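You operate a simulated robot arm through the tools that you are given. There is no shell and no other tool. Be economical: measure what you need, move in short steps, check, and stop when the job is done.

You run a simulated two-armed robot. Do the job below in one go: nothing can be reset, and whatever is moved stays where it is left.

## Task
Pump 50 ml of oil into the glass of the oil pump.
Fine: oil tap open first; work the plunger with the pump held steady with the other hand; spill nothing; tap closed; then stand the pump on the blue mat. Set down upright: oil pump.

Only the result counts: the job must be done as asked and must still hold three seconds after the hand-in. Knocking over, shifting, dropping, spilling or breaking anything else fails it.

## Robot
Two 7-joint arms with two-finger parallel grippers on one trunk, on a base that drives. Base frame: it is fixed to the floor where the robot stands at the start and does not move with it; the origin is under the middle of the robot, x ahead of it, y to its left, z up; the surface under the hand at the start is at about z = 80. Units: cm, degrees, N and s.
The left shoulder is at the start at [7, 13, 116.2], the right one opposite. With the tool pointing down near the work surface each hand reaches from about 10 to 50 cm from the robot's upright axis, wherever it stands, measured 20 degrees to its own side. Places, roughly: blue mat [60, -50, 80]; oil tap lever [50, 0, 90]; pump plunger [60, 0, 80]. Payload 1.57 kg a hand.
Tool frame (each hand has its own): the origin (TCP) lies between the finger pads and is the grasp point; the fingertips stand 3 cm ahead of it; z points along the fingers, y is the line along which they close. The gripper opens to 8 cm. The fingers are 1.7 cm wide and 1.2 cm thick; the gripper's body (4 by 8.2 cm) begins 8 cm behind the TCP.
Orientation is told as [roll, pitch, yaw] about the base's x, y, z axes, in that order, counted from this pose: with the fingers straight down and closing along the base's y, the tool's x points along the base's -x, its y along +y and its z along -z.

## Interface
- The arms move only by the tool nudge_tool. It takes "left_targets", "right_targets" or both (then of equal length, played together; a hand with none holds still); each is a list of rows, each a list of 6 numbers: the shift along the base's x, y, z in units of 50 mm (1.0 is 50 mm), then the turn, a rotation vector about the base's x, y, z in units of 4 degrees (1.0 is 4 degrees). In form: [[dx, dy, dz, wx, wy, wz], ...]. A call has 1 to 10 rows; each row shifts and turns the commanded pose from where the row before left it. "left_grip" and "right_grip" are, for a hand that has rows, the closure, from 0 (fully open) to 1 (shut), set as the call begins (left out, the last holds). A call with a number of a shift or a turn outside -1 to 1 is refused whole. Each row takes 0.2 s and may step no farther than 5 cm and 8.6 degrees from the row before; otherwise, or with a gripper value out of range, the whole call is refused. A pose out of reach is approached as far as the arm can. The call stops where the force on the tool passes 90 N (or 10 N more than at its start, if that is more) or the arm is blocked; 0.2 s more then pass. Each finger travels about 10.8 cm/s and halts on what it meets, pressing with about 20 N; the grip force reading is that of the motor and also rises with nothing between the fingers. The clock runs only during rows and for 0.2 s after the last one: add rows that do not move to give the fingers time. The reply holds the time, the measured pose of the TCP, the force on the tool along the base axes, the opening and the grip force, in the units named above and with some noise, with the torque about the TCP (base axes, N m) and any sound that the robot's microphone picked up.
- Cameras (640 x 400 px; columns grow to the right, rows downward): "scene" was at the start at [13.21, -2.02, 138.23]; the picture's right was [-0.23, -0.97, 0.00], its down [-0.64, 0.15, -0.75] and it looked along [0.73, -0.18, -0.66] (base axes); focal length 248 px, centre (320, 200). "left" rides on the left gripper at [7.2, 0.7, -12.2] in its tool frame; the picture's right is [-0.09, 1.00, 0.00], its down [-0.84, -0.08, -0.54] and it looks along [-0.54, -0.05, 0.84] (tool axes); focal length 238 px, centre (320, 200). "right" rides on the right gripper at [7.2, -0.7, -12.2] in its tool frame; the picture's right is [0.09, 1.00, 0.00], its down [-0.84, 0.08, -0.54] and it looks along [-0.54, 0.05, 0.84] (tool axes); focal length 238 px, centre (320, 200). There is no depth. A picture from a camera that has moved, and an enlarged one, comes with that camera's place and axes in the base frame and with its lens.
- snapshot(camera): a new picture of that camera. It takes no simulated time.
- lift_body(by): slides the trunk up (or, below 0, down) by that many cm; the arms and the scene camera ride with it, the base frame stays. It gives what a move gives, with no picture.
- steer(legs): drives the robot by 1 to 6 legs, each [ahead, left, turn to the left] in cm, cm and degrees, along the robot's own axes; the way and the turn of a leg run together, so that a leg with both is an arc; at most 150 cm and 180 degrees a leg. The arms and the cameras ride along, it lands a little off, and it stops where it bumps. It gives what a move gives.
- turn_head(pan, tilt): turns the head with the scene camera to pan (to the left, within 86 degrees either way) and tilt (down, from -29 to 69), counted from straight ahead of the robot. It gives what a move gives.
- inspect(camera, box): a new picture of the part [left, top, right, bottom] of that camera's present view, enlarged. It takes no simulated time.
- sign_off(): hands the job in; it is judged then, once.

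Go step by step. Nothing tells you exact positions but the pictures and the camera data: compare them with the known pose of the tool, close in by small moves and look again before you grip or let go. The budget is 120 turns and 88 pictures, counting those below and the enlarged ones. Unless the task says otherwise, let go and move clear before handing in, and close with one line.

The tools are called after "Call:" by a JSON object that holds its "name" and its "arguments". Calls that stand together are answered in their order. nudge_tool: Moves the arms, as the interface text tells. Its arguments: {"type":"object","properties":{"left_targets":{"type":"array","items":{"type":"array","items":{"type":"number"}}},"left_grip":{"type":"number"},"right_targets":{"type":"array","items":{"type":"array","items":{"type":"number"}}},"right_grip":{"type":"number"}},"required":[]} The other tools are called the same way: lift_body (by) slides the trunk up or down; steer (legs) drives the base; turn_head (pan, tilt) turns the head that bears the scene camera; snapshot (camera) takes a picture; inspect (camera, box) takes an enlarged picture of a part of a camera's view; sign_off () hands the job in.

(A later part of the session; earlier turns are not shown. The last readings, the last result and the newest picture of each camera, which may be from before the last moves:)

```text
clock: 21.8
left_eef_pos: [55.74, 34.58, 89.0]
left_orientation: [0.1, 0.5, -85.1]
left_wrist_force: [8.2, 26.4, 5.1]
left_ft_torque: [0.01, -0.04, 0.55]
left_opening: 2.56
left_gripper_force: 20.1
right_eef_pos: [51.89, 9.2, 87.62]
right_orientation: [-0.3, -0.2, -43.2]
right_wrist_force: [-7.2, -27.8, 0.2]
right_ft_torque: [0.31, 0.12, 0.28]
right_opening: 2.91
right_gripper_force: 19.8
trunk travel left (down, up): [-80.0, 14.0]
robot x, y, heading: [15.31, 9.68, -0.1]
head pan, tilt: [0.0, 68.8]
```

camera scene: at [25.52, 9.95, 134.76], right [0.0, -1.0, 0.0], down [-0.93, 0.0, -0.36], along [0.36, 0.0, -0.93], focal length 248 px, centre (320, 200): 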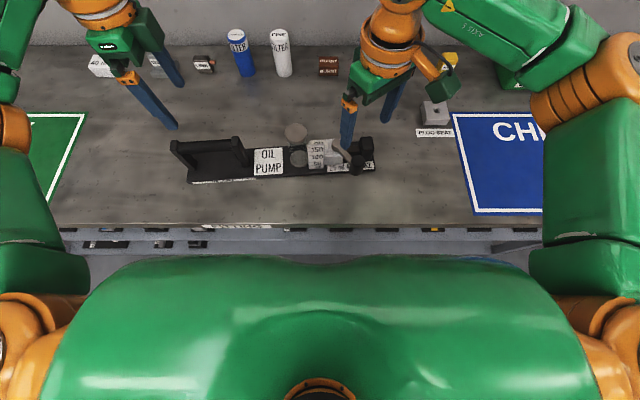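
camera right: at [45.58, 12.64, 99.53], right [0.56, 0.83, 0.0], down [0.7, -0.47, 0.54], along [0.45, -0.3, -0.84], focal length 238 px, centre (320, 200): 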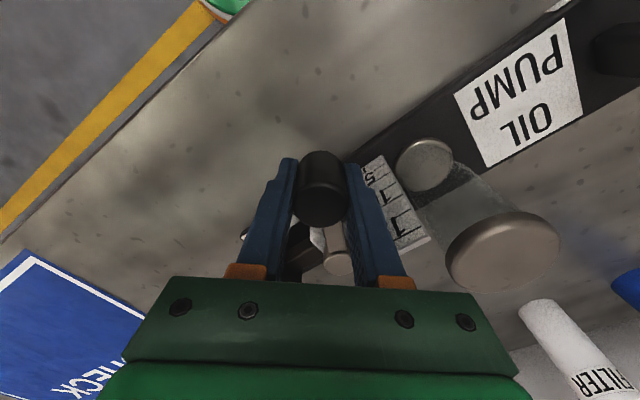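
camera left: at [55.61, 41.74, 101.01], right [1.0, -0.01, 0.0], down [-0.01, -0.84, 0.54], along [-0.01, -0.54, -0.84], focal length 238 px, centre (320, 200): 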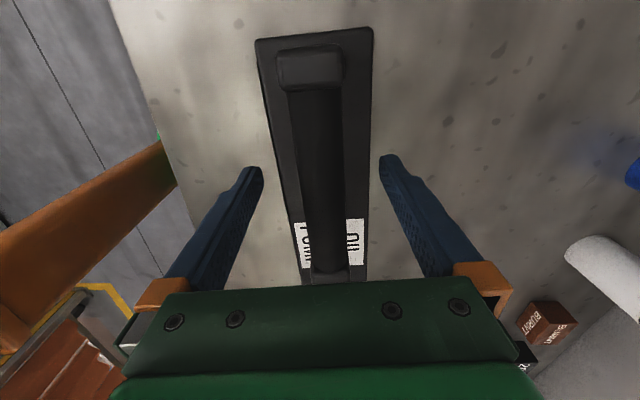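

A firm stop after about 60° of swing – this should be the open end. I relax, let go, rise and look.

Call:
{"name": "nudge_tool", "arguments": {"right_targets": [[-0.03, -0.06, 0, 0, 0, 0], [0, 0, 0, 0, 0, 0]]}}

Call:
{"name": "nudge_tool", "arguments": {"right_targets": [[0, 0, 0, 0, 0, 0], [0, 0, 0, 0, 0, 0], [0, 0, 0.6, 0, 0, 0], [0, 0, 0.8, 0, 0, 0], [-0.3, -0.8, 0.3, 0, 0, 0], [-0.3, -0.8, 0.3, 0, 0, 0], [0, 0, 0, 0, 0, 0]], "right_grip": 0.45}}

Call:
{"name": "inspect", "arguments": {"camera": "scene", "box": [250, 80, 410, 200]}}

Call:
{"name": "snapshot", "arguments": {"camera": "right"}}

```text
clock: 22.4
left_eef_pos: [55.55, 34.59, 89.13]
left_orientation: [0.0, 0.1, -85.2]
left_wrist_force: [5.1, 19.8, 13.5]
left_ft_torque: [-0.06, 0.02, 0.41]
left_opening: 2.6
left_gripper_force: 20.1
right_eef_pos: [51.75, 9.11, 87.72]
right_orientation: [0.0, -0.1, -43.0]
right_wrist_force: [-4.6, -17.1, -4.0]
right_ft_torque: [-0.33, 0.08, 0.32]
right_opening: 2.89
right_gripper_force: 19.5
trunk travel left (down, up): [-80.0, 14.0]
robot x, y, heading: [15.08, 10.32, -0.0]
head pan, tilt: [0.0, 68.8]
```

```text
clock: 24.0
left_eef_pos: [55.56, 34.39, 89.06]
left_orientation: [0.0, 0.0, -85.4]
left_wrist_force: [-0.8, -0.4, -0.1]
left_ft_torque: [0.12, 0.07, 0.36]
left_opening: 2.58
left_gripper_force: 19.8
right_eef_pos: [48.53, 1.04, 97.71]
right_orientation: [0.1, -0.1, -43.2]
right_wrist_force: [0.6, 0.8, 0.2]
right_ft_torque: [-0.01, 0.02, 0.03]
right_opening: 4.38
right_gripper_force: 0.0
trunk travel left (down, up): [-80.0, 14.0]
robot x, y, heading: [14.92, 10.07, -0.0]
head pan, tilt: [0.0, 68.8]
```

```text
3.33 times, centred on (330, 140) of scene
camera zoom: at [25.58, 9.95, 134.76], right [0.0, -1.0, 0.0], down [-0.93, 0.0, -0.36], along [0.36, 0.0, -0.93], focal length 825 px, centre (287, 400)
```

zoom: 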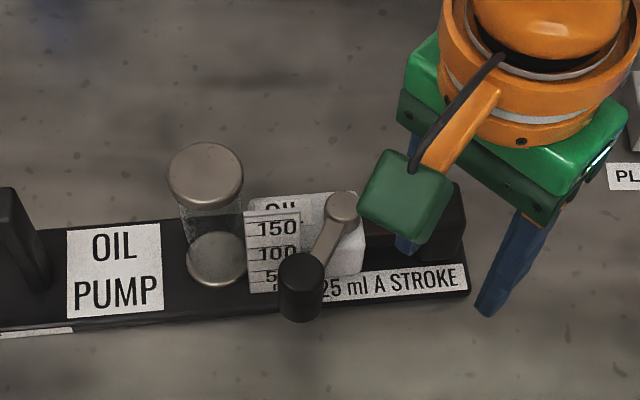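

```text
49 pictures are left
camera right: at [42.96, 5.57, 109.73], right [0.61, 0.79, 0.0], down [0.66, -0.51, 0.54], along [0.43, -0.33, -0.84], focal length 238 px, centre (320, 200)
```

right: 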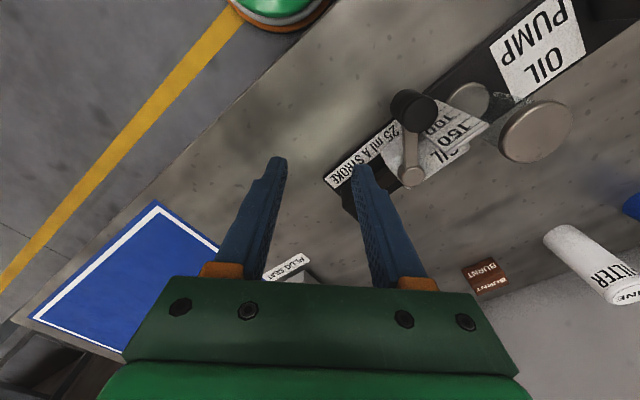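

The lever has swung to the other side of the tap, against its stop. Now I turn the right gripper to close across the plunger block (along x) and move above it.

Call:
{"name": "nudge_tool", "arguments": {"right_targets": [[0.17, -0.045, 0, 0, 0, -1], [0.17, -0.045, 0, 0, 0, -1], [0.17, -0.045, 0, 0, 0, -1], [0.17, -0.045, 0, 0, 0, -1], [0.17, -0.045, 0, 0, 0, -1], [0.17, -0.045, 0, 0, 0, -1], [0.17, -0.045, 0, 0, 0, -1], [0.17, -0.045, 0, 0, 0, -1], [0.17, -0.045, 0, 0, 0, -1], [0.17, -0.045, 0, 0, 0, -1]], "right_grip": 0.25}}

Call:
{"name": "nudge_tool", "arguments": {"right_targets": [[0, 0, 0, 0, 0, -0.6], [0, 0, 0, 0, 0, 0]]}}

Call:
{"name": "snapshot", "arguments": {"camera": "right"}}

```text
clock: 26.2
left_eef_pos: [55.6, 34.39, 88.93]
left_orientation: [0.0, 0.0, -85.3]
left_wrist_force: [0.0, -0.5, 0.2]
left_ft_torque: [0.0, 0.0, 0.35]
left_opening: 2.54
left_gripper_force: 20.4
right_eef_pos: [57.14, -1.21, 97.56]
right_orientation: [0.0, -0.1, -83.1]
right_wrist_force: [0.2, 0.3, 0.3]
right_ft_torque: [-0.02, -0.02, 0.0]
right_opening: 6.04
right_gripper_force: 0.1
trunk travel left (down, up): [-80.0, 14.0]
robot x, y, heading: [14.84, 10.05, -0.1]
head pan, tilt: [0.0, 68.8]
```

```text
clock: 26.8
left_eef_pos: [55.6, 34.49, 88.88]
left_orientation: [-0.1, 0.0, -85.3]
left_wrist_force: [0.7, -0.7, 0.0]
left_ft_torque: [0.03, 0.01, 0.34]
left_opening: 2.57
left_gripper_force: 19.9
right_eef_pos: [57.16, -1.18, 97.59]
right_orientation: [0.0, -0.1, -85.5]
right_wrist_force: [0.9, -0.3, 0.1]
right_ft_torque: [-0.05, -0.02, -0.01]
right_opening: 5.99
right_gripper_force: 0.0
trunk travel left (down, up): [-80.0, 14.0]
robot x, y, heading: [14.74, 10.22, -0.1]
head pan, tilt: [0.0, 68.8]
```

```text
48 pictures are left
camera right: at [56.1, 6.09, 109.69], right [0.99, 0.17, 0.0], down [0.14, -0.83, 0.54], along [0.09, -0.54, -0.84], focal length 238 px, centre (320, 200)
```

right: 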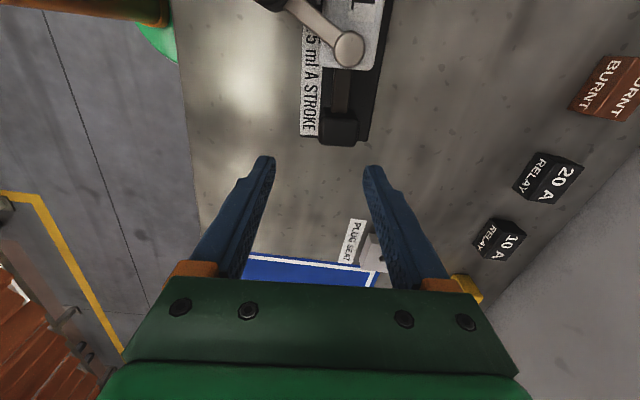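

Call:
{"name": "inspect", "arguments": {"camera": "right", "box": [270, 60, 410, 180]}}

Call:
{"name": "inspect", "arguments": {"camera": "scene", "box": [310, 90, 400, 190]}}

```text
3.33 times, centred on (340, 120) of right
camera zoom: at [56.1, 6.09, 109.69], right [0.99, 0.17, 0.0], down [0.14, -0.83, 0.54], along [0.09, -0.54, -0.84], focal length 794 px, centre (253, 467)
```

zoom: 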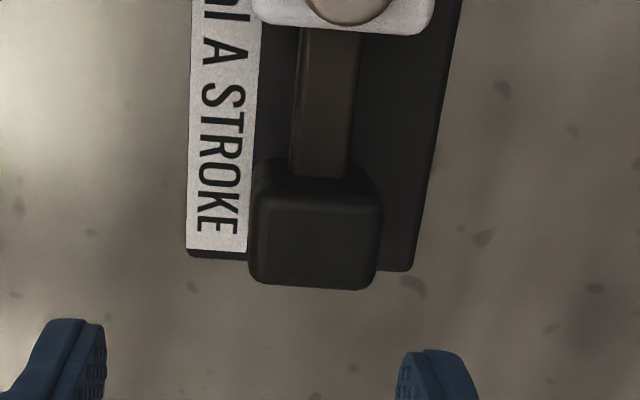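

```text
4.00 times, centred on (355, 140) of scene
camera zoom: at [25.59, 9.97, 134.76], right [0.0, -1.0, 0.0], down [-0.93, 0.0, -0.36], along [0.36, 0.0, -0.93], focal length 990 px, centre (180, 440)
```

zoom: 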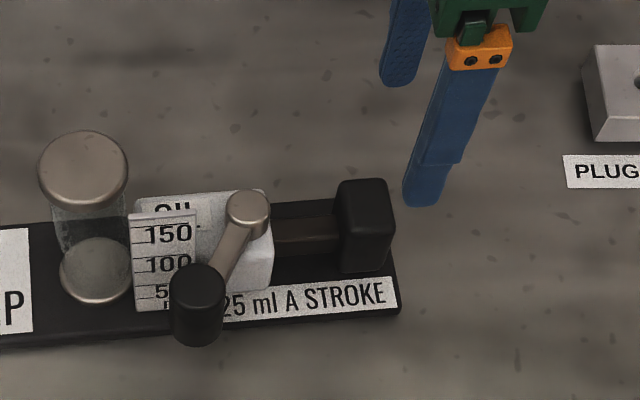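

The block's top centre is about (58.8, -0.4, 88). I shift over it and descend to TCP z≈86.3.

Call:
{"name": "nudge_tool", "arguments": {"right_targets": [[0.33, 0.15, 0, 0, 0, 0], [0, 0, -0.5, 0, 0, 0], [0, 0, -0.5, 0, 0, 0], [0, 0, 0, 0, 0, 0]]}}

Call:
{"name": "snapshot", "arguments": {"camera": "right"}}

```text
clock: 27.8
left_eef_pos: [55.56, 34.45, 88.91]
left_orientation: [0.0, 0.0, -85.3]
left_wrist_force: [0.7, -0.4, -0.4]
left_ft_torque: [-0.01, -0.01, 0.34]
left_opening: 2.56
left_gripper_force: 20.1
right_eef_pos: [58.84, -0.35, 92.48]
right_orientation: [0.0, -0.1, -85.5]
right_wrist_force: [-0.3, -0.3, -0.2]
right_ft_torque: [0.03, -0.01, 0.0]
right_opening: 6.01
right_gripper_force: 0.0
trunk travel left (down, up): [-80.0, 14.0]
robot x, y, heading: [14.34, 10.31, -0.1]
head pan, tilt: [0.0, 68.8]
```

```text
45 pictures are left
camera right: at [57.71, 6.79, 104.63], right [0.99, 0.17, 0.0], down [0.14, -0.83, 0.54], along [0.09, -0.54, -0.84], focal length 238 px, centre (320, 200)
```

right: 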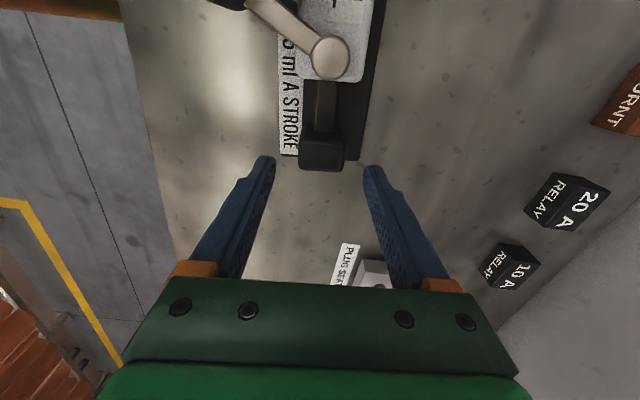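

Call:
{"name": "nudge_tool", "arguments": {"right_targets": [[0.02, 0.04, -0.4, 0, 0, 0], [0, 0, -0.4, 0, 0, 0], [0, 0, -0.44, 0, 0, 0], [0, 0, 0, 0, 0, 0]]}}

Call:
{"name": "nudge_tool", "arguments": {"right_targets": [[0, 0, 0, 0, 0, 0], [0, 0, 0, 0, 0, 0], [0, 0, 0, 0, 0, 0]], "right_grip": 1}}

Call:
{"name": "inspect", "arguments": {"camera": "scene", "box": [270, 90, 400, 190]}}

```text
clock: 28.8
left_eef_pos: [55.54, 34.41, 88.94]
left_orientation: [-0.1, 0.0, -85.3]
left_wrist_force: [0.4, 0.3, 0.2]
left_ft_torque: [0.05, 0.0, 0.34]
left_opening: 2.57
left_gripper_force: 20.0
right_eef_pos: [58.86, -0.13, 86.45]
right_orientation: [0.0, -0.1, -85.5]
right_wrist_force: [0.2, 0.5, -0.7]
right_ft_torque: [-0.01, 0.01, -0.01]
right_opening: 6.0
right_gripper_force: 0.0
trunk travel left (down, up): [-80.0, 14.0]
robot x, y, heading: [14.65, 9.92, -0.2]
head pan, tilt: [0.0, 68.8]
```

```text
clock: 29.6
left_eef_pos: [55.6, 34.35, 89.03]
left_orientation: [-0.1, 0.0, -85.3]
left_wrist_force: [0.7, 0.0, 0.7]
left_ft_torque: [0.0, 0.0, 0.34]
left_opening: 2.6
left_gripper_force: 19.6
right_eef_pos: [58.95, -0.12, 86.36]
right_orientation: [0.0, -0.1, -85.5]
right_wrist_force: [0.2, 0.3, 0.5]
right_ft_torque: [-0.16, -0.06, 0.3]
right_opening: 3.96
right_gripper_force: 20.0
trunk travel left (down, up): [-80.0, 14.0]
robot x, y, heading: [15.29, 10.09, -0.1]
head pan, tilt: [0.0, 68.8]
```

```text
4.00 times, centred on (335, 140) of scene
camera zoom: at [25.59, 9.96, 134.75], right [0.0, -1.0, 0.0], down [-0.93, 0.0, -0.36], along [0.36, 0.0, -0.93], focal length 990 px, centre (260, 440)
```

zoom: 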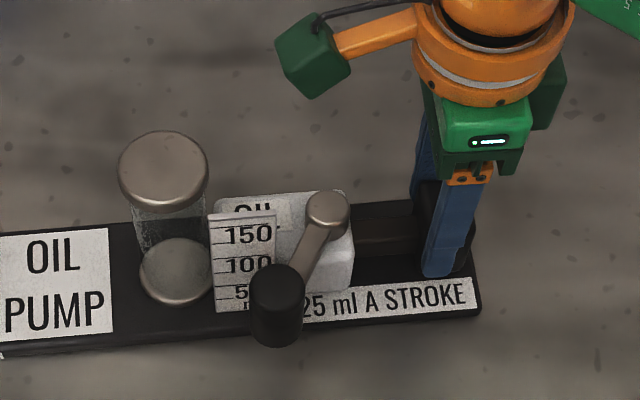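

The block is held (4.0 cm). I probe by pushing it in slightly (+y along the pump).

Call:
{"name": "nudge_tool", "arguments": {"right_targets": [[-0.007, 0.1, 0, 0, 0, 0], [-0.007, 0.1, 0, 0, 0, 0], [0, 0, 0, 0, 0, 0]]}}

```text
clock: 30.4
left_eef_pos: [55.52, 34.42, 89.04]
left_orientation: [-0.1, 0.1, -85.3]
left_wrist_force: [2.1, 3.7, 1.3]
left_ft_torque: [0.15, 0.03, 0.46]
left_opening: 2.56
left_gripper_force: 19.6
right_eef_pos: [58.79, 0.76, 86.43]
right_orientation: [0.0, -0.1, -85.5]
right_wrist_force: [-0.3, -7.1, 7.0]
right_ft_torque: [-0.43, 0.01, 0.3]
right_opening: 3.96
right_gripper_force: 20.0
trunk travel left (down, up): [-80.0, 14.0]
robot x, y, heading: [15.31, 9.97, 0.0]
head pan, tilt: [0.0, 68.8]
```

It moves in with a few newtons. I keep pushing gently until the stop.

Call:
{"name": "nudge_tool", "arguments": {"right_targets": [[-0.005, 0.07, 0, 0, 0, 0], [-0.005, 0.07, 0, 0, 0, 0], [-0.005, 0.07, 0, 0, 0, 0], [-0.005, 0.07, 0, 0, 0, 0], [0, 0, 0, 0, 0, 0]]}}

Call:
{"name": "inspect", "arguments": {"camera": "scene", "box": [270, 90, 400, 190]}}

```text
clock: 31.6
left_eef_pos: [55.5, 34.46, 89.03]
left_orientation: [-0.1, 0.0, -85.3]
left_wrist_force: [1.1, 4.5, 0.0]
left_ft_torque: [0.08, 0.05, 0.33]
left_opening: 2.58
left_gripper_force: 20.7
right_eef_pos: [58.54, 2.27, 86.47]
right_orientation: [0.0, -0.1, -85.5]
right_wrist_force: [-2.9, -7.7, 3.9]
right_ft_torque: [-0.03, 0.07, 0.26]
right_opening: 3.94
right_gripper_force: 20.3
trunk travel left (down, up): [-80.0, 14.0]
robot x, y, heading: [14.9, 9.86, -0.1]
head pan, tilt: [0.0, 68.8]
```

```text
4.00 times, centred on (335, 140) of scene
camera zoom: at [25.48, 9.96, 134.76], right [0.0, -1.0, 0.0], down [-0.93, 0.0, -0.36], along [0.36, 0.0, -0.93], focal length 990 px, centre (260, 440)
```

zoom: 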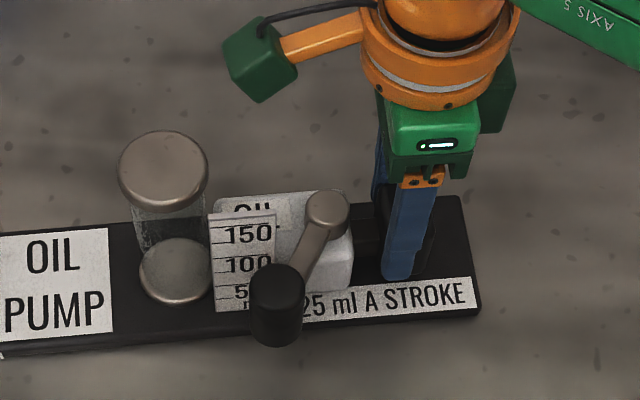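

Call:
{"name": "nudge_tool", "arguments": {"right_targets": [[-0.004, 0.06, 0, 0, 0, 0], [-0.004, 0.06, 0, 0, 0, 0], [-0.004, 0.06, 0, 0, 0, 0], [0, 0, 0, 0, 0, 0]]}}

```text
clock: 32.6
left_eef_pos: [55.43, 34.53, 88.98]
left_orientation: [0.1, 0.0, -85.2]
left_wrist_force: [1.6, 8.8, -0.1]
left_ft_torque: [-0.02, -0.04, 0.42]
left_opening: 2.58
left_gripper_force: 20.5
right_eef_pos: [58.76, 3.14, 86.35]
right_orientation: [0.0, -0.3, -85.5]
right_wrist_force: [-3.9, -9.7, 1.6]
right_ft_torque: [-0.37, 0.02, 0.4]
right_opening: 3.99
right_gripper_force: 20.0
trunk travel left (down, up): [-80.0, 14.0]
robot x, y, heading: [14.6, 10.18, -0.2]
head pan, tilt: [0.0, 68.8]
```

Call:
{"name": "nudge_tool", "arguments": {"right_targets": [[-0.004, 0.05, 0, 0, 0, 0], [-0.004, 0.05, 0, 0, 0, 0], [0, 0, 0, 0, 0, 0]]}}

Call:
{"name": "inspect", "arguments": {"camera": "scene", "box": [270, 90, 400, 190]}}

```text
clock: 33.4
left_eef_pos: [55.56, 34.55, 88.98]
left_orientation: [0.0, 0.0, -85.3]
left_wrist_force: [1.8, 8.3, -0.6]
left_ft_torque: [0.08, 0.04, 0.32]
left_opening: 2.57
left_gripper_force: 20.1
right_eef_pos: [58.56, 3.77, 86.38]
right_orientation: [-0.1, -0.1, -85.4]
right_wrist_force: [-2.5, -9.8, 3.8]
right_ft_torque: [-0.29, 0.08, 0.32]
right_opening: 3.94
right_gripper_force: 20.2
trunk travel left (down, up): [-80.0, 14.0]
robot x, y, heading: [14.53, 10.25, 0.2]
head pan, tilt: [0.0, 68.8]
heard: click
```

```text
4.00 times, centred on (335, 140) of scene
camera zoom: at [25.5, 10.05, 134.77], right [0.0, -1.0, 0.0], down [-0.93, 0.0, -0.36], along [0.36, 0.0, -0.93], focal length 990 px, centre (260, 440)
```

zoom: 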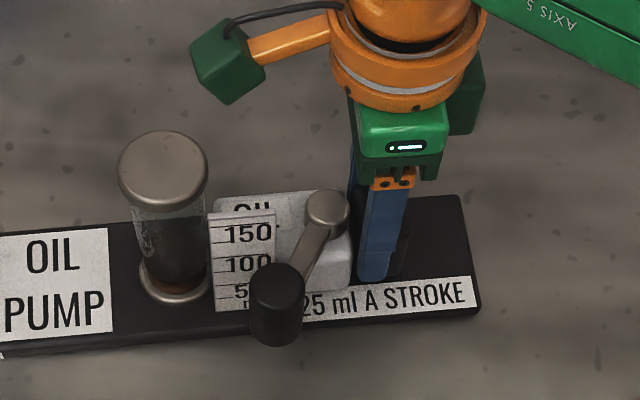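

A click, and brown oil appeared in the glass. I check the level.

Call:
{"name": "inspect", "arguments": {"camera": "scene", "box": [275, 110, 345, 175]}}

```text
6.15 times, centred on (310, 142) of scene
camera zoom: at [25.5, 10.05, 134.77], right [0.0, -1.0, 0.0], down [-0.93, 0.0, -0.36], along [0.36, 0.0, -0.93], focal length 1524 px, centre (382, 554)
```

zoom: 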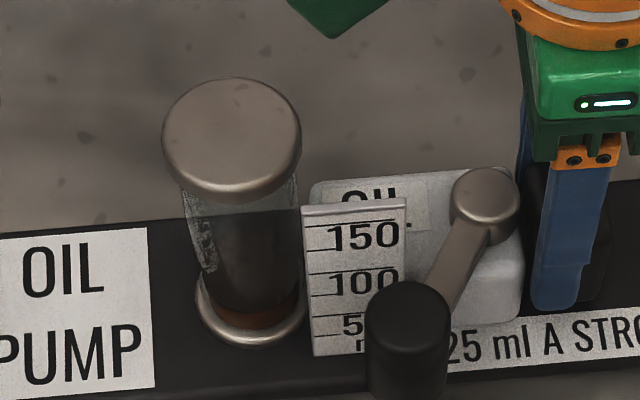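

About 25 ml. Now I draw the plunger back out ~4 cm.

Call:
{"name": "nudge_tool", "arguments": {"right_targets": [[0.006, -0.08, 0, 0, 0, 0], [0.006, -0.08, 0, 0, 0, 0], [0.006, -0.08, 0, 0, 0, 0], [0.006, -0.08, 0, 0, 0, 0], [0.006, -0.08, 0, 0, 0, 0], [0.006, -0.08, 0, 0, 0, 0], [0.006, -0.08, 0, 0, 0, 0], [0.006, -0.08, 0, 0, 0, 0], [0.004, -0.06, 0, 0, 0, 0], [0, 0, 0, 0, 0, 0]]}}

```text
clock: 35.6
left_eef_pos: [55.49, 34.41, 88.95]
left_orientation: [0.1, -0.1, -85.3]
left_wrist_force: [-0.5, 5.6, 0.3]
left_ft_torque: [-0.04, 0.03, 0.33]
left_opening: 2.56
left_gripper_force: 20.0
right_eef_pos: [58.81, 0.3, 86.4]
right_orientation: [0.0, -0.1, -85.4]
right_wrist_force: [0.9, -4.4, -0.4]
right_ft_torque: [-0.06, -0.09, 0.34]
right_opening: 3.93
right_gripper_force: 20.0
trunk travel left (down, up): [-80.0, 14.0]
robot x, y, heading: [15.01, 9.71, 0.1]
head pan, tilt: [0.0, 68.8]
```

Call:
{"name": "nudge_tool", "arguments": {"right_targets": [[0.003, -0.06, 0, 0, 0, 0], [0.003, -0.06, 0, 0, 0, 0], [0, 0, 0, 0, 0, 0]]}}

Call:
{"name": "inspect", "arguments": {"camera": "scene", "box": [270, 100, 400, 190]}}

```text
clock: 36.4
left_eef_pos: [55.59, 34.38, 88.94]
left_orientation: [0.0, -0.2, -85.4]
left_wrist_force: [2.4, -15.0, 0.1]
left_ft_torque: [-0.16, -0.08, 0.36]
left_opening: 2.59
left_gripper_force: 20.1
right_eef_pos: [58.95, -0.38, 86.38]
right_orientation: [0.0, 0.2, -85.4]
right_wrist_force: [-3.9, 17.2, 0.1]
right_ft_torque: [0.18, 0.11, 0.18]
right_opening: 3.95
right_gripper_force: 20.2
trunk travel left (down, up): [-80.0, 14.0]
robot x, y, heading: [14.81, 9.78, -0.0]
head pan, tilt: [0.0, 68.8]
```

```text
4.44 times, centred on (335, 145) of scene
camera zoom: at [25.54, 10.03, 134.75], right [0.0, -1.0, 0.0], down [-0.93, 0.0, -0.36], along [0.36, 0.0, -0.93], focal length 1100 px, centre (253, 444)
```

zoom: 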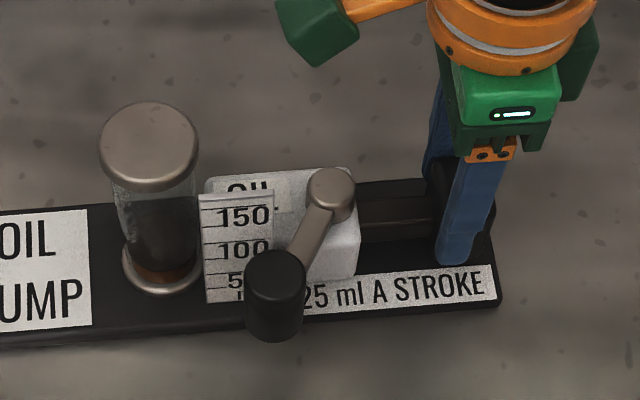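

The plunger is fully out (stop felt). Second stroke in.

Call:
{"name": "nudge_tool", "arguments": {"right_targets": [[-0.005, 0.08, 0, 0, 0, 0], [-0.005, 0.08, 0, 0, 0, 0], [-0.005, 0.08, 0, 0, 0, 0], [-0.005, 0.08, 0, 0, 0, 0], [-0.005, 0.08, 0, 0, 0, 0], [-0.005, 0.08, 0, 0, 0, 0], [-0.005, 0.08, 0, 0, 0, 0], [-0.005, 0.08, 0, 0, 0, 0], [-0.005, 0.08, 0, 0, 0, 0], [0, 0, 0, 0, 0, 0]]}}

Call:
{"name": "nudge_tool", "arguments": {"right_targets": [[-0.004, 0.06, 0, 0, 0, 0], [-0.004, 0.06, 0, 0, 0, 0], [0, 0, 0, 0, 0, 0]]}}

Call:
{"name": "inspect", "arguments": {"camera": "scene", "box": [275, 110, 345, 175]}}

```text
clock: 38.6
left_eef_pos: [55.58, 34.41, 88.93]
left_orientation: [0.1, 0.0, -85.3]
left_wrist_force: [1.2, 10.5, 0.7]
left_ft_torque: [0.03, -0.01, 0.4]
left_opening: 2.6
left_gripper_force: 19.8
right_eef_pos: [58.73, 3.15, 86.43]
right_orientation: [0.0, -0.2, -85.6]
right_wrist_force: [-1.7, -8.8, 0.4]
right_ft_torque: [-0.32, 0.05, 0.39]
right_opening: 3.97
right_gripper_force: 20.4
trunk travel left (down, up): [-80.0, 14.0]
robot x, y, heading: [14.74, 10.01, 0.2]
head pan, tilt: [0.0, 68.8]
```

```text
clock: 39.4
left_eef_pos: [55.55, 34.44, 88.93]
left_orientation: [0.0, 0.0, -85.3]
left_wrist_force: [2.7, 11.0, 0.1]
left_ft_torque: [0.03, 0.0, 0.39]
left_opening: 2.59
left_gripper_force: 20.1
right_eef_pos: [58.65, 3.74, 86.4]
right_orientation: [0.0, -0.1, -85.4]
right_wrist_force: [-4.8, -9.8, 0.1]
right_ft_torque: [-0.28, 0.08, 0.39]
right_opening: 3.98
right_gripper_force: 20.1
trunk travel left (down, up): [-80.0, 14.0]
robot x, y, heading: [15.45, 10.22, -0.2]
head pan, tilt: [0.0, 68.8]
heard: click
```

```text
6.15 times, centred on (310, 142) of scene
camera zoom: at [25.5, 10.04, 134.77], right [0.0, -1.0, 0.0], down [-0.93, 0.0, -0.36], along [0.36, 0.0, -0.93], focal length 1524 px, centre (382, 554)
```

zoom: 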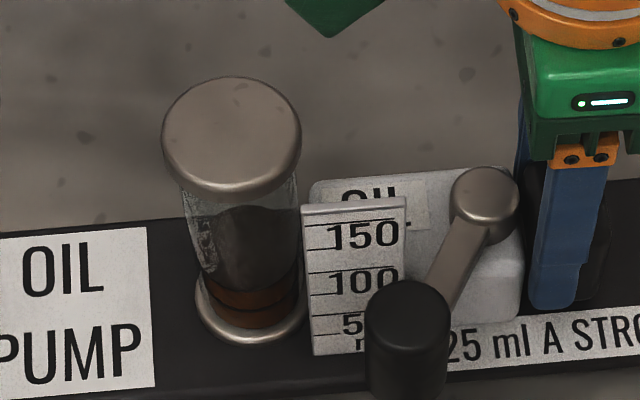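

The level doubled: 50 ml after two strokes. I draw the plunger back to its rest (out) so it doesn't block the lever, then release it.

Call:
{"name": "nudge_tool", "arguments": {"right_targets": [[0.006, -0.08, 0, 0, 0, 0], [0.006, -0.08, 0, 0, 0, 0], [0.006, -0.08, 0, 0, 0, 0], [0.006, -0.08, 0, 0, 0, 0], [0.006, -0.08, 0, 0, 0, 0], [0.006, -0.08, 0, 0, 0, 0], [0.006, -0.08, 0, 0, 0, 0], [0.006, -0.08, 0, 0, 0, 0], [0.006, -0.08, 0, 0, 0, 0], [0, 0, 0, 0, 0, 0]]}}

Call:
{"name": "nudge_tool", "arguments": {"right_targets": [[0, 0, 0, 0, 0, 0], [0, 0, 0, 0, 0, 0], [0, 0, 0.5, 0, 0, 0], [0, 0, 0.9, 0, 0, 0], [0, 0, 0.7, 0, 0, 0], [0, 0, 0, 0, 0, 0]], "right_grip": 0.25}}

Call:
{"name": "inspect", "arguments": {"camera": "scene", "box": [270, 100, 400, 190]}}

```text
clock: 41.6
left_eef_pos: [55.53, 34.42, 88.99]
left_orientation: [-0.1, 0.1, -85.3]
left_wrist_force: [-0.1, 6.2, 3.1]
left_ft_torque: [0.0, -0.01, 0.34]
left_opening: 2.57
left_gripper_force: 20.3
right_eef_pos: [58.92, 0.08, 86.41]
right_orientation: [0.1, -0.1, -85.5]
right_wrist_force: [-0.5, -4.3, -0.2]
right_ft_torque: [0.06, 0.04, 0.42]
right_opening: 3.95
right_gripper_force: 19.7
trunk travel left (down, up): [-80.0, 14.0]
robot x, y, heading: [14.6, 10.26, 0.4]
head pan, tilt: [0.0, 68.8]
```

```text
clock: 43.0
left_eef_pos: [55.55, 34.51, 88.93]
left_orientation: [0.0, 0.0, -85.2]
left_wrist_force: [0.1, -0.7, 0.4]
left_ft_torque: [-0.12, -0.06, 0.37]
left_opening: 2.58
left_gripper_force: 20.0
right_eef_pos: [59.09, 0.08, 96.92]
right_orientation: [0.1, -0.1, -85.5]
right_wrist_force: [-0.4, -0.5, -0.3]
right_ft_torque: [0.0, -0.02, 0.02]
right_opening: 6.01
right_gripper_force: 0.0
trunk travel left (down, up): [-80.0, 14.0]
robot x, y, heading: [14.82, 9.9, 0.0]
head pan, tilt: [0.0, 68.8]
```

```text
4.44 times, centred on (335, 145) of scene
camera zoom: at [25.55, 9.93, 134.76], right [0.0, -1.0, 0.0], down [-0.93, 0.0, -0.36], along [0.36, 0.0, -0.93], focal length 1100 px, centre (253, 444)
```

zoom: 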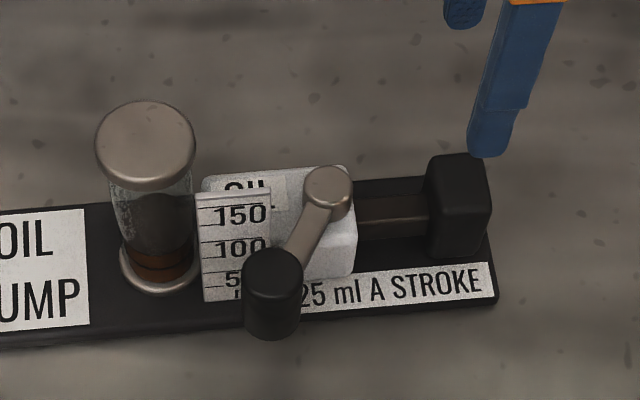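

Oil stays at 50 ml with the plunger out. Now I go back to the lever knob near (51.8, 9.1), turning the gripper to about -21°.

Call:
{"name": "nudge_tool", "arguments": {"right_targets": [[-0.2, 0, 0, 0, 0, 1], [-0.2, 0, 0, 0, 0, 1], [-0.2, 0.1, 0, 0, 0, 1], [-0.2, 0.2, 0, 0, 0, 1], [-0.2, 0.2, 0, 0, 0, 1], [-0.2, 0.2, 0, 0, 0, 1], [-0.2, 0.2, 0, 0, 0, 1], [-0.06, 0.3, 0, 0, 0, 1], [0, 0.3, 0, 0, 0, 1], [0, 0.3, 0, 0, 0, 1]], "right_grip": 0.45}}

Call:
{"name": "nudge_tool", "arguments": {"right_targets": [[0, 0, 0, 0, 0, 1], [0, 0, 0, 0, 0, 1], [0, 0, 0, 0, 0, 1], [0, 0, 0, 0, 0, 1], [0, 0, 0, 0, 0, 1], [0, 0, 0, 0, 0, 1], [0, 0, 0, 0, 0, 0]]}}

Call:
{"name": "inspect", "arguments": {"camera": "right", "box": [200, 60, 440, 280]}}

```text
clock: 45.2
left_eef_pos: [55.55, 34.42, 88.87]
left_orientation: [-0.2, 0.0, -85.3]
left_wrist_force: [-0.5, -0.5, -0.1]
left_ft_torque: [-0.05, 0.02, 0.31]
left_opening: 2.55
left_gripper_force: 20.0
right_eef_pos: [51.71, 9.31, 96.86]
right_orientation: [0.1, -0.1, -45.5]
right_wrist_force: [0.4, -0.8, -0.2]
right_ft_torque: [0.02, 0.01, 0.0]
right_opening: 4.42
right_gripper_force: 0.0
trunk travel left (down, up): [-80.0, 14.0]
robot x, y, heading: [14.97, 10.18, 0.1]
head pan, tilt: [0.0, 68.8]
```

```text
clock: 46.8
left_eef_pos: [55.48, 34.47, 88.97]
left_orientation: [-0.1, -0.1, -85.3]
left_wrist_force: [0.4, -0.6, -0.1]
left_ft_torque: [0.02, 0.0, 0.32]
left_opening: 2.56
left_gripper_force: 19.8
right_eef_pos: [51.67, 9.23, 96.96]
right_orientation: [0.0, 0.0, -21.4]
right_wrist_force: [0.2, 0.2, -0.4]
right_ft_torque: [-0.02, 0.04, 0.03]
right_opening: 4.38
right_gripper_force: 0.1
trunk travel left (down, up): [-80.0, 14.0]
robot x, y, heading: [14.58, 10.05, -0.1]
head pan, tilt: [0.0, 68.8]
```

```text
1.82 times, centred on (320, 170) of right
camera zoom: at [44.89, 11.21, 108.98], right [0.28, 0.96, 0.0], down [0.81, -0.23, 0.54], along [0.52, -0.15, -0.84], focal length 433 px, centre (320, 254)
```

zoom: 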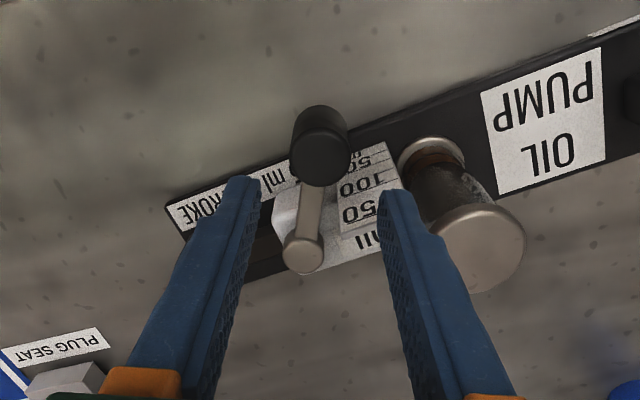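

Call:
{"name": "nudge_tool", "arguments": {"right_targets": [[0.04, 0, -0.7, 0, 0, 0], [0, 0, -0.7, 0, 0, 0], [0, 0, -0.5, 0, 0, 0], [0, 0, 0, 0, 0, 0]]}}

Call:
{"name": "nudge_tool", "arguments": {"right_targets": [[0, 0, 0, 0, 0, 0], [0, 0, 0, 0, 0, 0], [0, 0, 0, 0, 0, 0]], "right_grip": 1}}

```text
clock: 47.8
left_eef_pos: [55.49, 34.47, 89.03]
left_orientation: [0.0, -0.1, -85.3]
left_wrist_force: [0.6, -1.1, 0.1]
left_ft_torque: [0.01, -0.02, 0.38]
left_opening: 2.57
left_gripper_force: 19.6
right_eef_pos: [51.9, 9.19, 87.32]
right_orientation: [0.0, 0.0, -21.5]
right_wrist_force: [-0.5, 0.8, 0.1]
right_ft_torque: [-0.02, -0.01, -0.01]
right_opening: 4.4
right_gripper_force: 0.0
trunk travel left (down, up): [-80.0, 14.0]
robot x, y, heading: [14.77, 10.08, -0.2]
head pan, tilt: [0.0, 68.8]
```

```text
clock: 48.6
left_eef_pos: [55.53, 34.4, 88.91]
left_orientation: [0.0, 0.1, -85.4]
left_wrist_force: [2.4, 3.8, 0.4]
left_ft_torque: [0.06, 0.04, 0.35]
left_opening: 2.57
left_gripper_force: 20.4
right_eef_pos: [51.73, 9.03, 87.3]
right_orientation: [0.0, 0.0, -21.5]
right_wrist_force: [-4.3, -4.1, 0.4]
right_ft_torque: [0.27, -0.09, 0.03]
right_opening: 2.94
right_gripper_force: 19.9
trunk travel left (down, up): [-80.0, 14.0]
robot x, y, heading: [15.05, 10.12, 0.0]
head pan, tilt: [0.0, 68.8]
```

Knob gripped. I swing the lever back along its arc.

Call:
{"name": "nudge_tool", "arguments": {"right_targets": [[-0.086, -0.096, 0, 0, 0, 0.8], [-0.035, -0.088, 0, 0, 0, 0.8], [-0.029, -0.09, 0, 0, 0, 0.8], [-0.022, -0.092, 0, 0, 0, 0.8], [-0.016, -0.094, 0, 0, 0, 0.8], [-0.009, -0.094, 0, 0, 0, 0.8], [-0.003, -0.095, 0, 0, 0, 0.8], [0.004, -0.095, 0, 0, 0, 0.8], [0.011, -0.094, 0, 0, 0, 0.8], [0.017, -0.093, 0, 0, 0, 0.8]]}}

Call:
{"name": "nudge_tool", "arguments": {"right_targets": [[0.024, -0.092, 0, 0, 0, 0.8], [0.03, -0.09, 0, 0, 0, 0.8], [0.036, -0.088, 0, 0, 0, 0.8], [0.042, -0.085, 0, 0, 0, 0.8], [0.048, -0.082, 0, 0, 0, 0.8], [0, 0, 0, 0, 0, 0]]}}

```text
clock: 50.8
left_eef_pos: [55.64, 34.31, 89.04]
left_orientation: [0.0, 0.0, -85.4]
left_wrist_force: [3.2, -4.4, 0.8]
left_ft_torque: [-0.12, -0.14, 0.34]
left_opening: 2.55
left_gripper_force: 19.7
right_eef_pos: [51.06, 4.51, 87.29]
right_orientation: [0.0, -0.1, 10.7]
right_wrist_force: [-4.3, 2.8, 0.5]
right_ft_torque: [-0.22, -0.38, 0.19]
right_opening: 2.98
right_gripper_force: 19.9
trunk travel left (down, up): [-80.0, 14.0]
robot x, y, heading: [15.26, 10.15, 0.1]
head pan, tilt: [0.0, 68.8]
```

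```text
clock: 52.2
left_eef_pos: [55.48, 34.42, 89.02]
left_orientation: [-0.1, 0.1, -85.3]
left_wrist_force: [1.4, -4.7, 0.5]
left_ft_torque: [-0.01, -0.03, 0.38]
left_opening: 2.56
left_gripper_force: 20.0
right_eef_pos: [51.9, 2.23, 87.26]
right_orientation: [0.0, -0.1, 26.5]
right_wrist_force: [-3.1, 2.1, -0.1]
right_ft_torque: [-0.18, -0.27, 0.22]
right_opening: 2.95
right_gripper_force: 20.5
trunk travel left (down, up): [-80.0, 14.0]
robot x, y, heading: [14.51, 9.94, -0.0]
head pan, tilt: [0.0, 68.8]
```

Call:
{"name": "nudge_tool", "arguments": {"right_targets": [[0.054, -0.078, 0, 0, 0, 0.8], [0.03, -0.038, 0, 0, 0, 0.4], [0, 0, 0, 0, 0, 0]]}}

```text
clock: 53.0
left_eef_pos: [55.49, 34.35, 88.98]
left_orientation: [-0.1, -0.1, -85.4]
left_wrist_force: [-0.4, -16.4, 3.8]
left_ft_torque: [0.03, 0.04, 0.4]
left_opening: 2.55
left_gripper_force: 19.6
right_eef_pos: [52.31, 1.81, 87.41]
right_orientation: [0.1, -0.2, 31.3]
right_wrist_force: [1.3, 20.6, -0.1]
right_ft_torque: [-0.31, -0.08, -0.12]
right_opening: 2.98
right_gripper_force: 20.3
trunk travel left (down, up): [-80.0, 14.0]
robot x, y, heading: [15.09, 9.88, 0.3]
head pan, tilt: [0.0, 68.8]
```

The closed stop is reached (20 N). I relax, release, rise and check.

Call:
{"name": "nudge_tool", "arguments": {"right_targets": [[-0.01, 0.05, 0, 0, 0, 0], [0, 0, 0, 0, 0, 0]]}}

Call:
{"name": "nudge_tool", "arguments": {"right_targets": [[0, 0, 0, 0, 0, 0], [0, 0, 0, 0, 0, 0], [0, 0, 0.6, 0, 0, 0], [0, 0, 0.8, 0, 0, 0], [0, -0.5, 0.8, 0, 0, 0], [0, -0.5, 0.8, 0, 0, 0], [0, 0, 0, 0, 0, 0]], "right_grip": 0.45}}

Call:
{"name": "inspect", "arguments": {"camera": "scene", "box": [160, 80, 410, 200]}}

Call:
{"name": "snapshot", "arguments": {"camera": "scene"}}

```text
clock: 53.6
left_eef_pos: [55.56, 34.38, 89.0]
left_orientation: [-0.1, 0.2, -85.3]
left_wrist_force: [-0.9, -7.9, -1.1]
left_ft_torque: [-0.06, -0.17, 0.29]
left_opening: 2.57
left_gripper_force: 19.5
right_eef_pos: [52.37, 1.82, 87.26]
right_orientation: [-0.1, -0.1, 31.3]
right_wrist_force: [2.0, 7.5, 0.7]
right_ft_torque: [0.49, -0.36, -0.14]
right_opening: 2.94
right_gripper_force: 20.1
trunk travel left (down, up): [-80.0, 14.0]
robot x, y, heading: [14.84, 9.89, 0.2]
head pan, tilt: [0.0, 68.8]
```

```text
clock: 55.2
left_eef_pos: [55.52, 34.5, 89.01]
left_orientation: [0.0, 0.0, -85.3]
left_wrist_force: [0.7, 0.7, 1.9]
left_ft_torque: [-0.08, -0.06, 0.34]
left_opening: 2.56
left_gripper_force: 19.9
right_eef_pos: [52.38, -3.04, 102.44]
right_orientation: [0.0, 0.0, 31.4]
right_wrist_force: [0.4, -0.6, 0.7]
right_ft_torque: [0.0, 0.03, 0.01]
right_opening: 4.4
right_gripper_force: 0.0
trunk travel left (down, up): [-80.0, 14.0]
robot x, y, heading: [14.94, 10.38, -0.1]
head pan, tilt: [0.0, 68.8]
```

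```text
2.56 times, centred on (285, 140) of scene
camera zoom: at [25.53, 10.0, 134.76], right [0.0, -1.0, 0.0], down [-0.93, 0.0, -0.36], along [0.36, 0.0, -0.93], focal length 634 px, centre (410, 354)
```

zoom: 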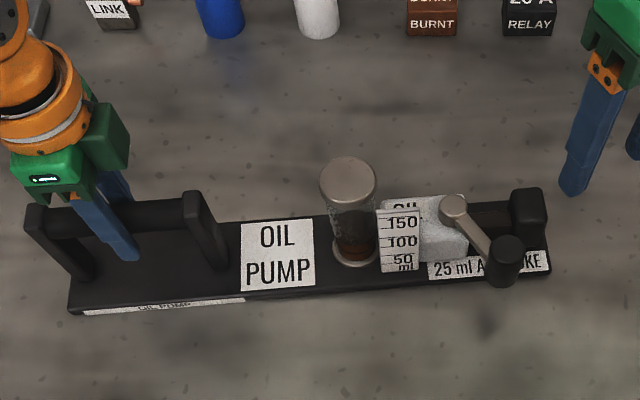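

```text
35 pictures are left
camera scene: at [25.53, 10.0, 134.76], right [0.0, -1.0, 0.0], down [-0.93, 0.0, -0.36], along [0.36, 0.0, -0.93], focal length 248 px, centre (320, 200)
```

scene: 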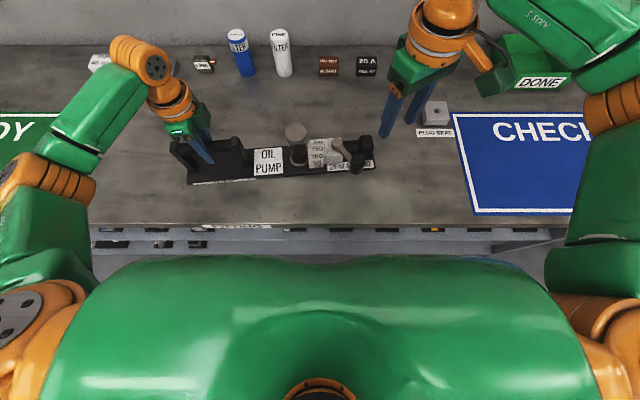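

Tap closed and plunger out, oil at 50 ml. For carrying I'll support both ends: left on the handle, right on the plunger block; I turn the right hand to 95° over the block.

Call:
{"name": "nudge_tool", "arguments": {"right_targets": [[0.081, 0.039, 0, 0, 0, 1], [0.081, 0.039, 0, 0, 0, 1], [0.081, 0.039, 0, 0, 0, 1], [0.081, 0.039, 0, 0, 0, 1], [0.081, 0.039, 0, 0, 0, 1], [0.081, 0.039, 0, 0, 0, 1], [0.081, 0.039, 0, 0, 0, 1], [0.081, 0.039, 0, 0, 0, 1]], "right_grip": 0.25}}

Call:
{"name": "nudge_tool", "arguments": {"right_targets": [[0.081, 0.039, 0, 0, 0, 1], [0.081, 0.039, 0, 0, 0, 1], [0.081, 0.039, 0, 0, 0, 1], [0.081, 0.039, 0, 0, 0, 1], [0.081, 0.039, 0, 0, 0, 1], [0.081, 0.039, 0, 0, 0, 1], [0.081, 0.039, 0, 0, 0, 1], [0.081, 0.039, -0.5, 0, 0, 0.8], [0, 0, -0.6, 0, 0, 0], [0, 0, 0, 0, 0, 0]]}}

Call:
{"name": "inspect", "arguments": {"camera": "right", "box": [220, 60, 440, 260]}}

```text
clock: 57.0
left_eef_pos: [55.49, 34.46, 88.99]
left_orientation: [-0.2, -0.1, -85.3]
left_wrist_force: [0.1, 0.9, 0.1]
left_ft_torque: [-0.06, 0.01, 0.36]
left_opening: 2.58
left_gripper_force: 20.7
right_eef_pos: [53.88, -2.23, 102.35]
right_orientation: [0.1, -0.1, 47.3]
right_wrist_force: [0.2, 0.6, 0.1]
right_ft_torque: [0.01, 0.0, -0.01]
right_opening: 6.0
right_gripper_force: 0.0
right hand out of reach, approached as far as the arm can: row 5, 6, 7, 8
trunk travel left (down, up): [-80.0, 14.0]
robot x, y, heading: [15.25, 9.79, 0.1]
head pan, tilt: [0.0, 68.8]
```

```text
clock: 59.2
left_eef_pos: [55.5, 34.42, 88.91]
left_orientation: [-0.1, 0.0, -85.3]
left_wrist_force: [-0.1, 0.4, -0.3]
left_ft_torque: [0.05, 0.03, 0.38]
left_opening: 2.6
left_gripper_force: 19.6
right_eef_pos: [53.32, -3.43, 99.04]
right_orientation: [0.2, -0.1, 50.7]
right_wrist_force: [-0.1, 1.0, 1.1]
right_ft_torque: [0.01, 0.01, -0.01]
right_opening: 5.99
right_gripper_force: 0.1
right hand out of reach, approached as far as the arm can: row 1, 2, 3, 4, 5, 6, 7, 8
trunk travel left (down, up): [-80.0, 14.0]
robot x, y, heading: [14.7, 10.09, 0.1]
head pan, tilt: [0.0, 68.8]
```

```text
2.00 times, centred on (330, 160) of right
camera zoom: at [49.35, -9.34, 111.1], right [-0.83, 0.56, 0.0], down [0.47, 0.69, 0.54], along [0.3, 0.45, -0.84], focal length 477 px, centre (300, 280)
```

zoom: 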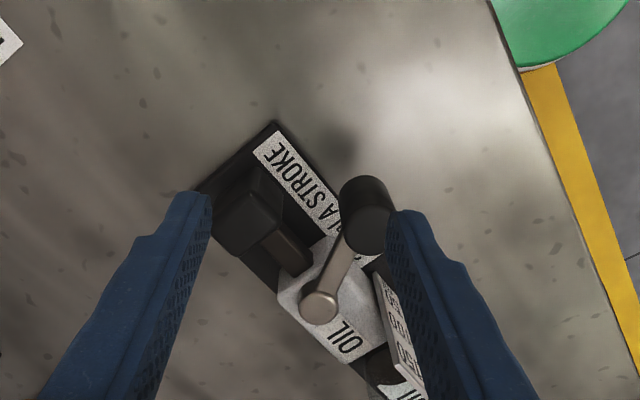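

The wrist limit is near 50° there, so I return to the earlier -85° orientation instead. First rise and turn back.

Call:
{"name": "nudge_tool", "arguments": {"right_targets": [[0, 0, 0.3, 0, 0, -1], [0, 0, 0.3, 0, 0, -1], [0, 0, 0, 0, 0, -1], [0, 0, 0, 0, 0, -1], [0, 0, 0, 0, 0, -1], [0, 0, 0, 0, 0, -1], [0, 0, 0, 0, 0, -1], [0, 0, 0, 0, 0, -1], [0, 0, 0, 0, 0, -1], [0, 0, 0, 0, 0, -1]]}}

```text
clock: 61.4
left_eef_pos: [55.55, 34.4, 89.06]
left_orientation: [-0.1, -0.1, -85.3]
left_wrist_force: [0.4, 0.6, -0.4]
left_ft_torque: [0.02, -0.02, 0.37]
left_opening: 2.58
left_gripper_force: 20.3
right_eef_pos: [53.3, -3.27, 101.83]
right_orientation: [0.2, -0.1, 10.6]
right_wrist_force: [0.5, -0.4, 0.2]
right_ft_torque: [0.0, -0.01, 0.01]
right_opening: 5.98
right_gripper_force: 0.0
trunk travel left (down, up): [-80.0, 14.0]
robot x, y, heading: [14.81, 10.16, 0.2]
head pan, tilt: [0.0, 68.8]
```

Call:
{"name": "nudge_tool", "arguments": {"right_targets": [[0.056, 0.034, 0, 0, 0, -1], [0.056, 0.034, 0, 0, 0, -1], [0.056, 0.034, 0, 0, 0, -1], [0.056, 0.034, 0, 0, 0, -1], [0.056, 0.034, 0, 0, 0, -1], [0.056, 0.034, 0, 0, 0, -1], [0.056, 0.034, 0, 0, 0, -1], [0.056, 0.034, 0, 0, 0, -1], [0.056, 0.034, 0, 0, 0, -1], [0.056, 0.034, 0, 0, 0, -1]]}}

Call:
{"name": "nudge_tool", "arguments": {"right_targets": [[0.056, 0.034, 0, 0, 0, -1], [0.056, 0.034, 0, 0, 0, -1], [0.056, 0.034, 0, 0, 0, -1], [0.056, 0.034, 0, 0, 0, -1], [0.056, 0.034, 0, 0, 0, -1], [0.056, 0.034, 0, 0, 0, -1], [0.056, 0.034, 0, 0, 0, -1], [0.056, 0.034, 0, 0, 0, -1], [0.056, 0.034, 0, 0, 0, -1], [0.056, 0.034, 0, 0, 0, -1]]}}

Call:
{"name": "nudge_tool", "arguments": {"right_targets": [[0, 0, 0, 0, 0, -1], [0, 0, 0, 0, 0, -1], [0, 0, -0.5, 0, 0, -1], [0, 0, -0.5, 0, 0, -1], [0, 0, 0, 0, 0, 0]]}}

Call:
{"name": "inspect", "arguments": {"camera": "right", "box": [220, 60, 440, 260]}}

```text
clock: 63.6
left_eef_pos: [55.41, 34.51, 88.98]
left_orientation: [-0.1, -0.1, -85.3]
left_wrist_force: [-0.2, 0.8, -0.4]
left_ft_torque: [-0.03, 0.02, 0.35]
left_opening: 2.56
left_gripper_force: 19.8
right_eef_pos: [56.09, -1.74, 101.99]
right_orientation: [0.2, -0.3, -29.4]
right_wrist_force: [0.8, 0.7, -0.1]
right_ft_torque: [0.01, -0.03, 0.01]
right_opening: 5.99
right_gripper_force: 0.1
trunk travel left (down, up): [-80.0, 14.0]
robot x, y, heading: [14.98, 10.31, -0.3]
head pan, tilt: [0.0, 68.8]
```

```text
clock: 65.8
left_eef_pos: [55.56, 34.45, 88.99]
left_orientation: [-0.1, -0.1, -85.3]
left_wrist_force: [0.3, 0.1, 0.0]
left_ft_torque: [-0.01, 0.01, 0.36]
left_opening: 2.56
left_gripper_force: 20.2
right_eef_pos: [58.91, 0.01, 101.93]
right_orientation: [0.1, -0.2, -69.4]
right_wrist_force: [-0.2, 1.1, 0.1]
right_ft_torque: [-0.01, 0.02, -0.03]
right_opening: 6.0
right_gripper_force: 0.0
trunk travel left (down, up): [-80.0, 14.0]
robot x, y, heading: [14.97, 10.08, 0.1]
head pan, tilt: [0.0, 68.8]
```

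```text
clock: 67.0
left_eef_pos: [55.56, 34.5, 89.08]
left_orientation: [-0.1, 0.0, -85.3]
left_wrist_force: [1.2, 1.0, -0.8]
left_ft_torque: [0.02, 0.05, 0.33]
left_opening: 2.56
left_gripper_force: 19.8
right_eef_pos: [58.9, 0.03, 96.9]
right_orientation: [0.2, -0.2, -85.4]
right_wrist_force: [0.3, 0.7, 0.0]
right_ft_torque: [-0.04, 0.0, 0.01]
right_opening: 5.99
right_gripper_force: 0.0
trunk travel left (down, up): [-80.0, 14.0]
robot x, y, heading: [14.82, 10.2, -0.1]
head pan, tilt: [0.0, 68.8]
```

```text
2.00 times, centred on (330, 160) of right
camera zoom: at [57.73, 7.22, 108.99], right [0.99, 0.17, 0.0], down [0.14, -0.83, 0.54], along [0.1, -0.54, -0.84], focal length 477 px, centre (300, 280)
```

zoom: 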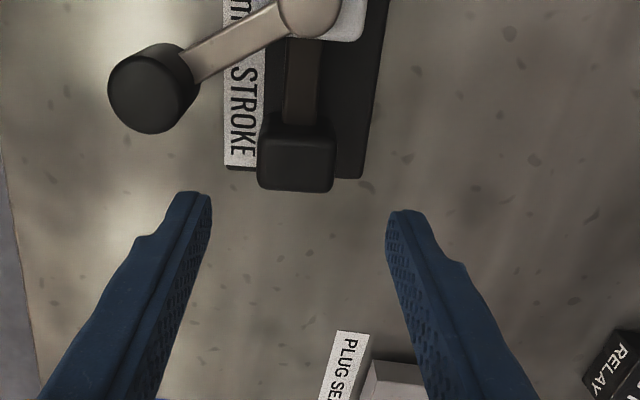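

Clear of the knob. Descend and grip the plunger block.

Call:
{"name": "nudge_tool", "arguments": {"right_targets": [[0, -0.04, -0.6, 0, 0, 0], [0, 0, -0.6, 0, 0, 0], [0, 0, -0.5, 0, 0, 0], [0, 0, -0.4, 0, 0, 0], [0, 0, 0, 0, 0, 0]]}}

Call:
{"name": "nudge_tool", "arguments": {"right_targets": [[0, 0, 0, 0, 0, 0], [0, 0, 0, 0, 0, 0], [0, 0, 0, 0, 0, 0]], "right_grip": 1}}

Call:
{"name": "nudge_tool", "arguments": {"left_targets": [[0, 0, 0.06, 0, 0, 0], [0, 0, 0.06, 0, 0, 0], [0, 0, 0, 0, 0, 0]], "right_targets": [[0, 0, 0.06, 0, 0, 0], [0, 0, 0.06, 0, 0, 0], [0, 0, 0, 0, 0, 0]]}}

```text
clock: 68.2
left_eef_pos: [55.54, 34.49, 88.91]
left_orientation: [-0.1, 0.0, -85.2]
left_wrist_force: [-0.5, 1.8, -0.2]
left_ft_torque: [0.03, -0.02, 0.35]
left_opening: 2.58
left_gripper_force: 19.9
right_eef_pos: [58.93, -0.15, 86.32]
right_orientation: [0.0, -0.2, -85.3]
right_wrist_force: [-0.2, -0.8, -0.4]
right_ft_torque: [-0.01, 0.01, 0.04]
right_opening: 6.02
right_gripper_force: 0.1
trunk travel left (down, up): [-80.0, 14.0]
robot x, y, heading: [15.25, 10.17, -0.0]
head pan, tilt: [0.0, 68.8]
```

```text
clock: 69.0
left_eef_pos: [55.62, 34.42, 89.06]
left_orientation: [0.0, -0.1, -85.3]
left_wrist_force: [1.8, 2.2, 1.2]
left_ft_torque: [-0.01, 0.0, 0.4]
left_opening: 2.58
left_gripper_force: 20.4
right_eef_pos: [58.9, -0.19, 86.49]
right_orientation: [0.1, -0.3, -85.2]
right_wrist_force: [-3.8, -0.6, -0.1]
right_ft_torque: [-0.03, 0.25, 0.43]
right_opening: 3.96
right_gripper_force: 19.4
trunk travel left (down, up): [-80.0, 14.0]
robot x, y, heading: [15.0, 10.13, -0.1]
head pan, tilt: [0.0, 68.8]
```

```text
clock: 69.8
left_eef_pos: [55.67, 34.49, 89.45]
left_orientation: [-0.2, 0.0, -85.2]
left_wrist_force: [1.5, 0.6, -3.1]
left_ft_torque: [-0.06, -0.06, 0.29]
left_opening: 2.56
left_gripper_force: 20.0
right_eef_pos: [59.11, -0.13, 86.96]
right_orientation: [0.1, -0.3, -85.2]
right_wrist_force: [-1.5, -0.5, -5.6]
right_ft_torque: [-0.48, -0.09, 0.27]
right_opening: 3.95
right_gripper_force: 20.3
trunk travel left (down, up): [-80.0, 14.0]
robot x, y, heading: [15.09, 10.22, -0.3]
head pan, tilt: [0.0, 68.8]
```

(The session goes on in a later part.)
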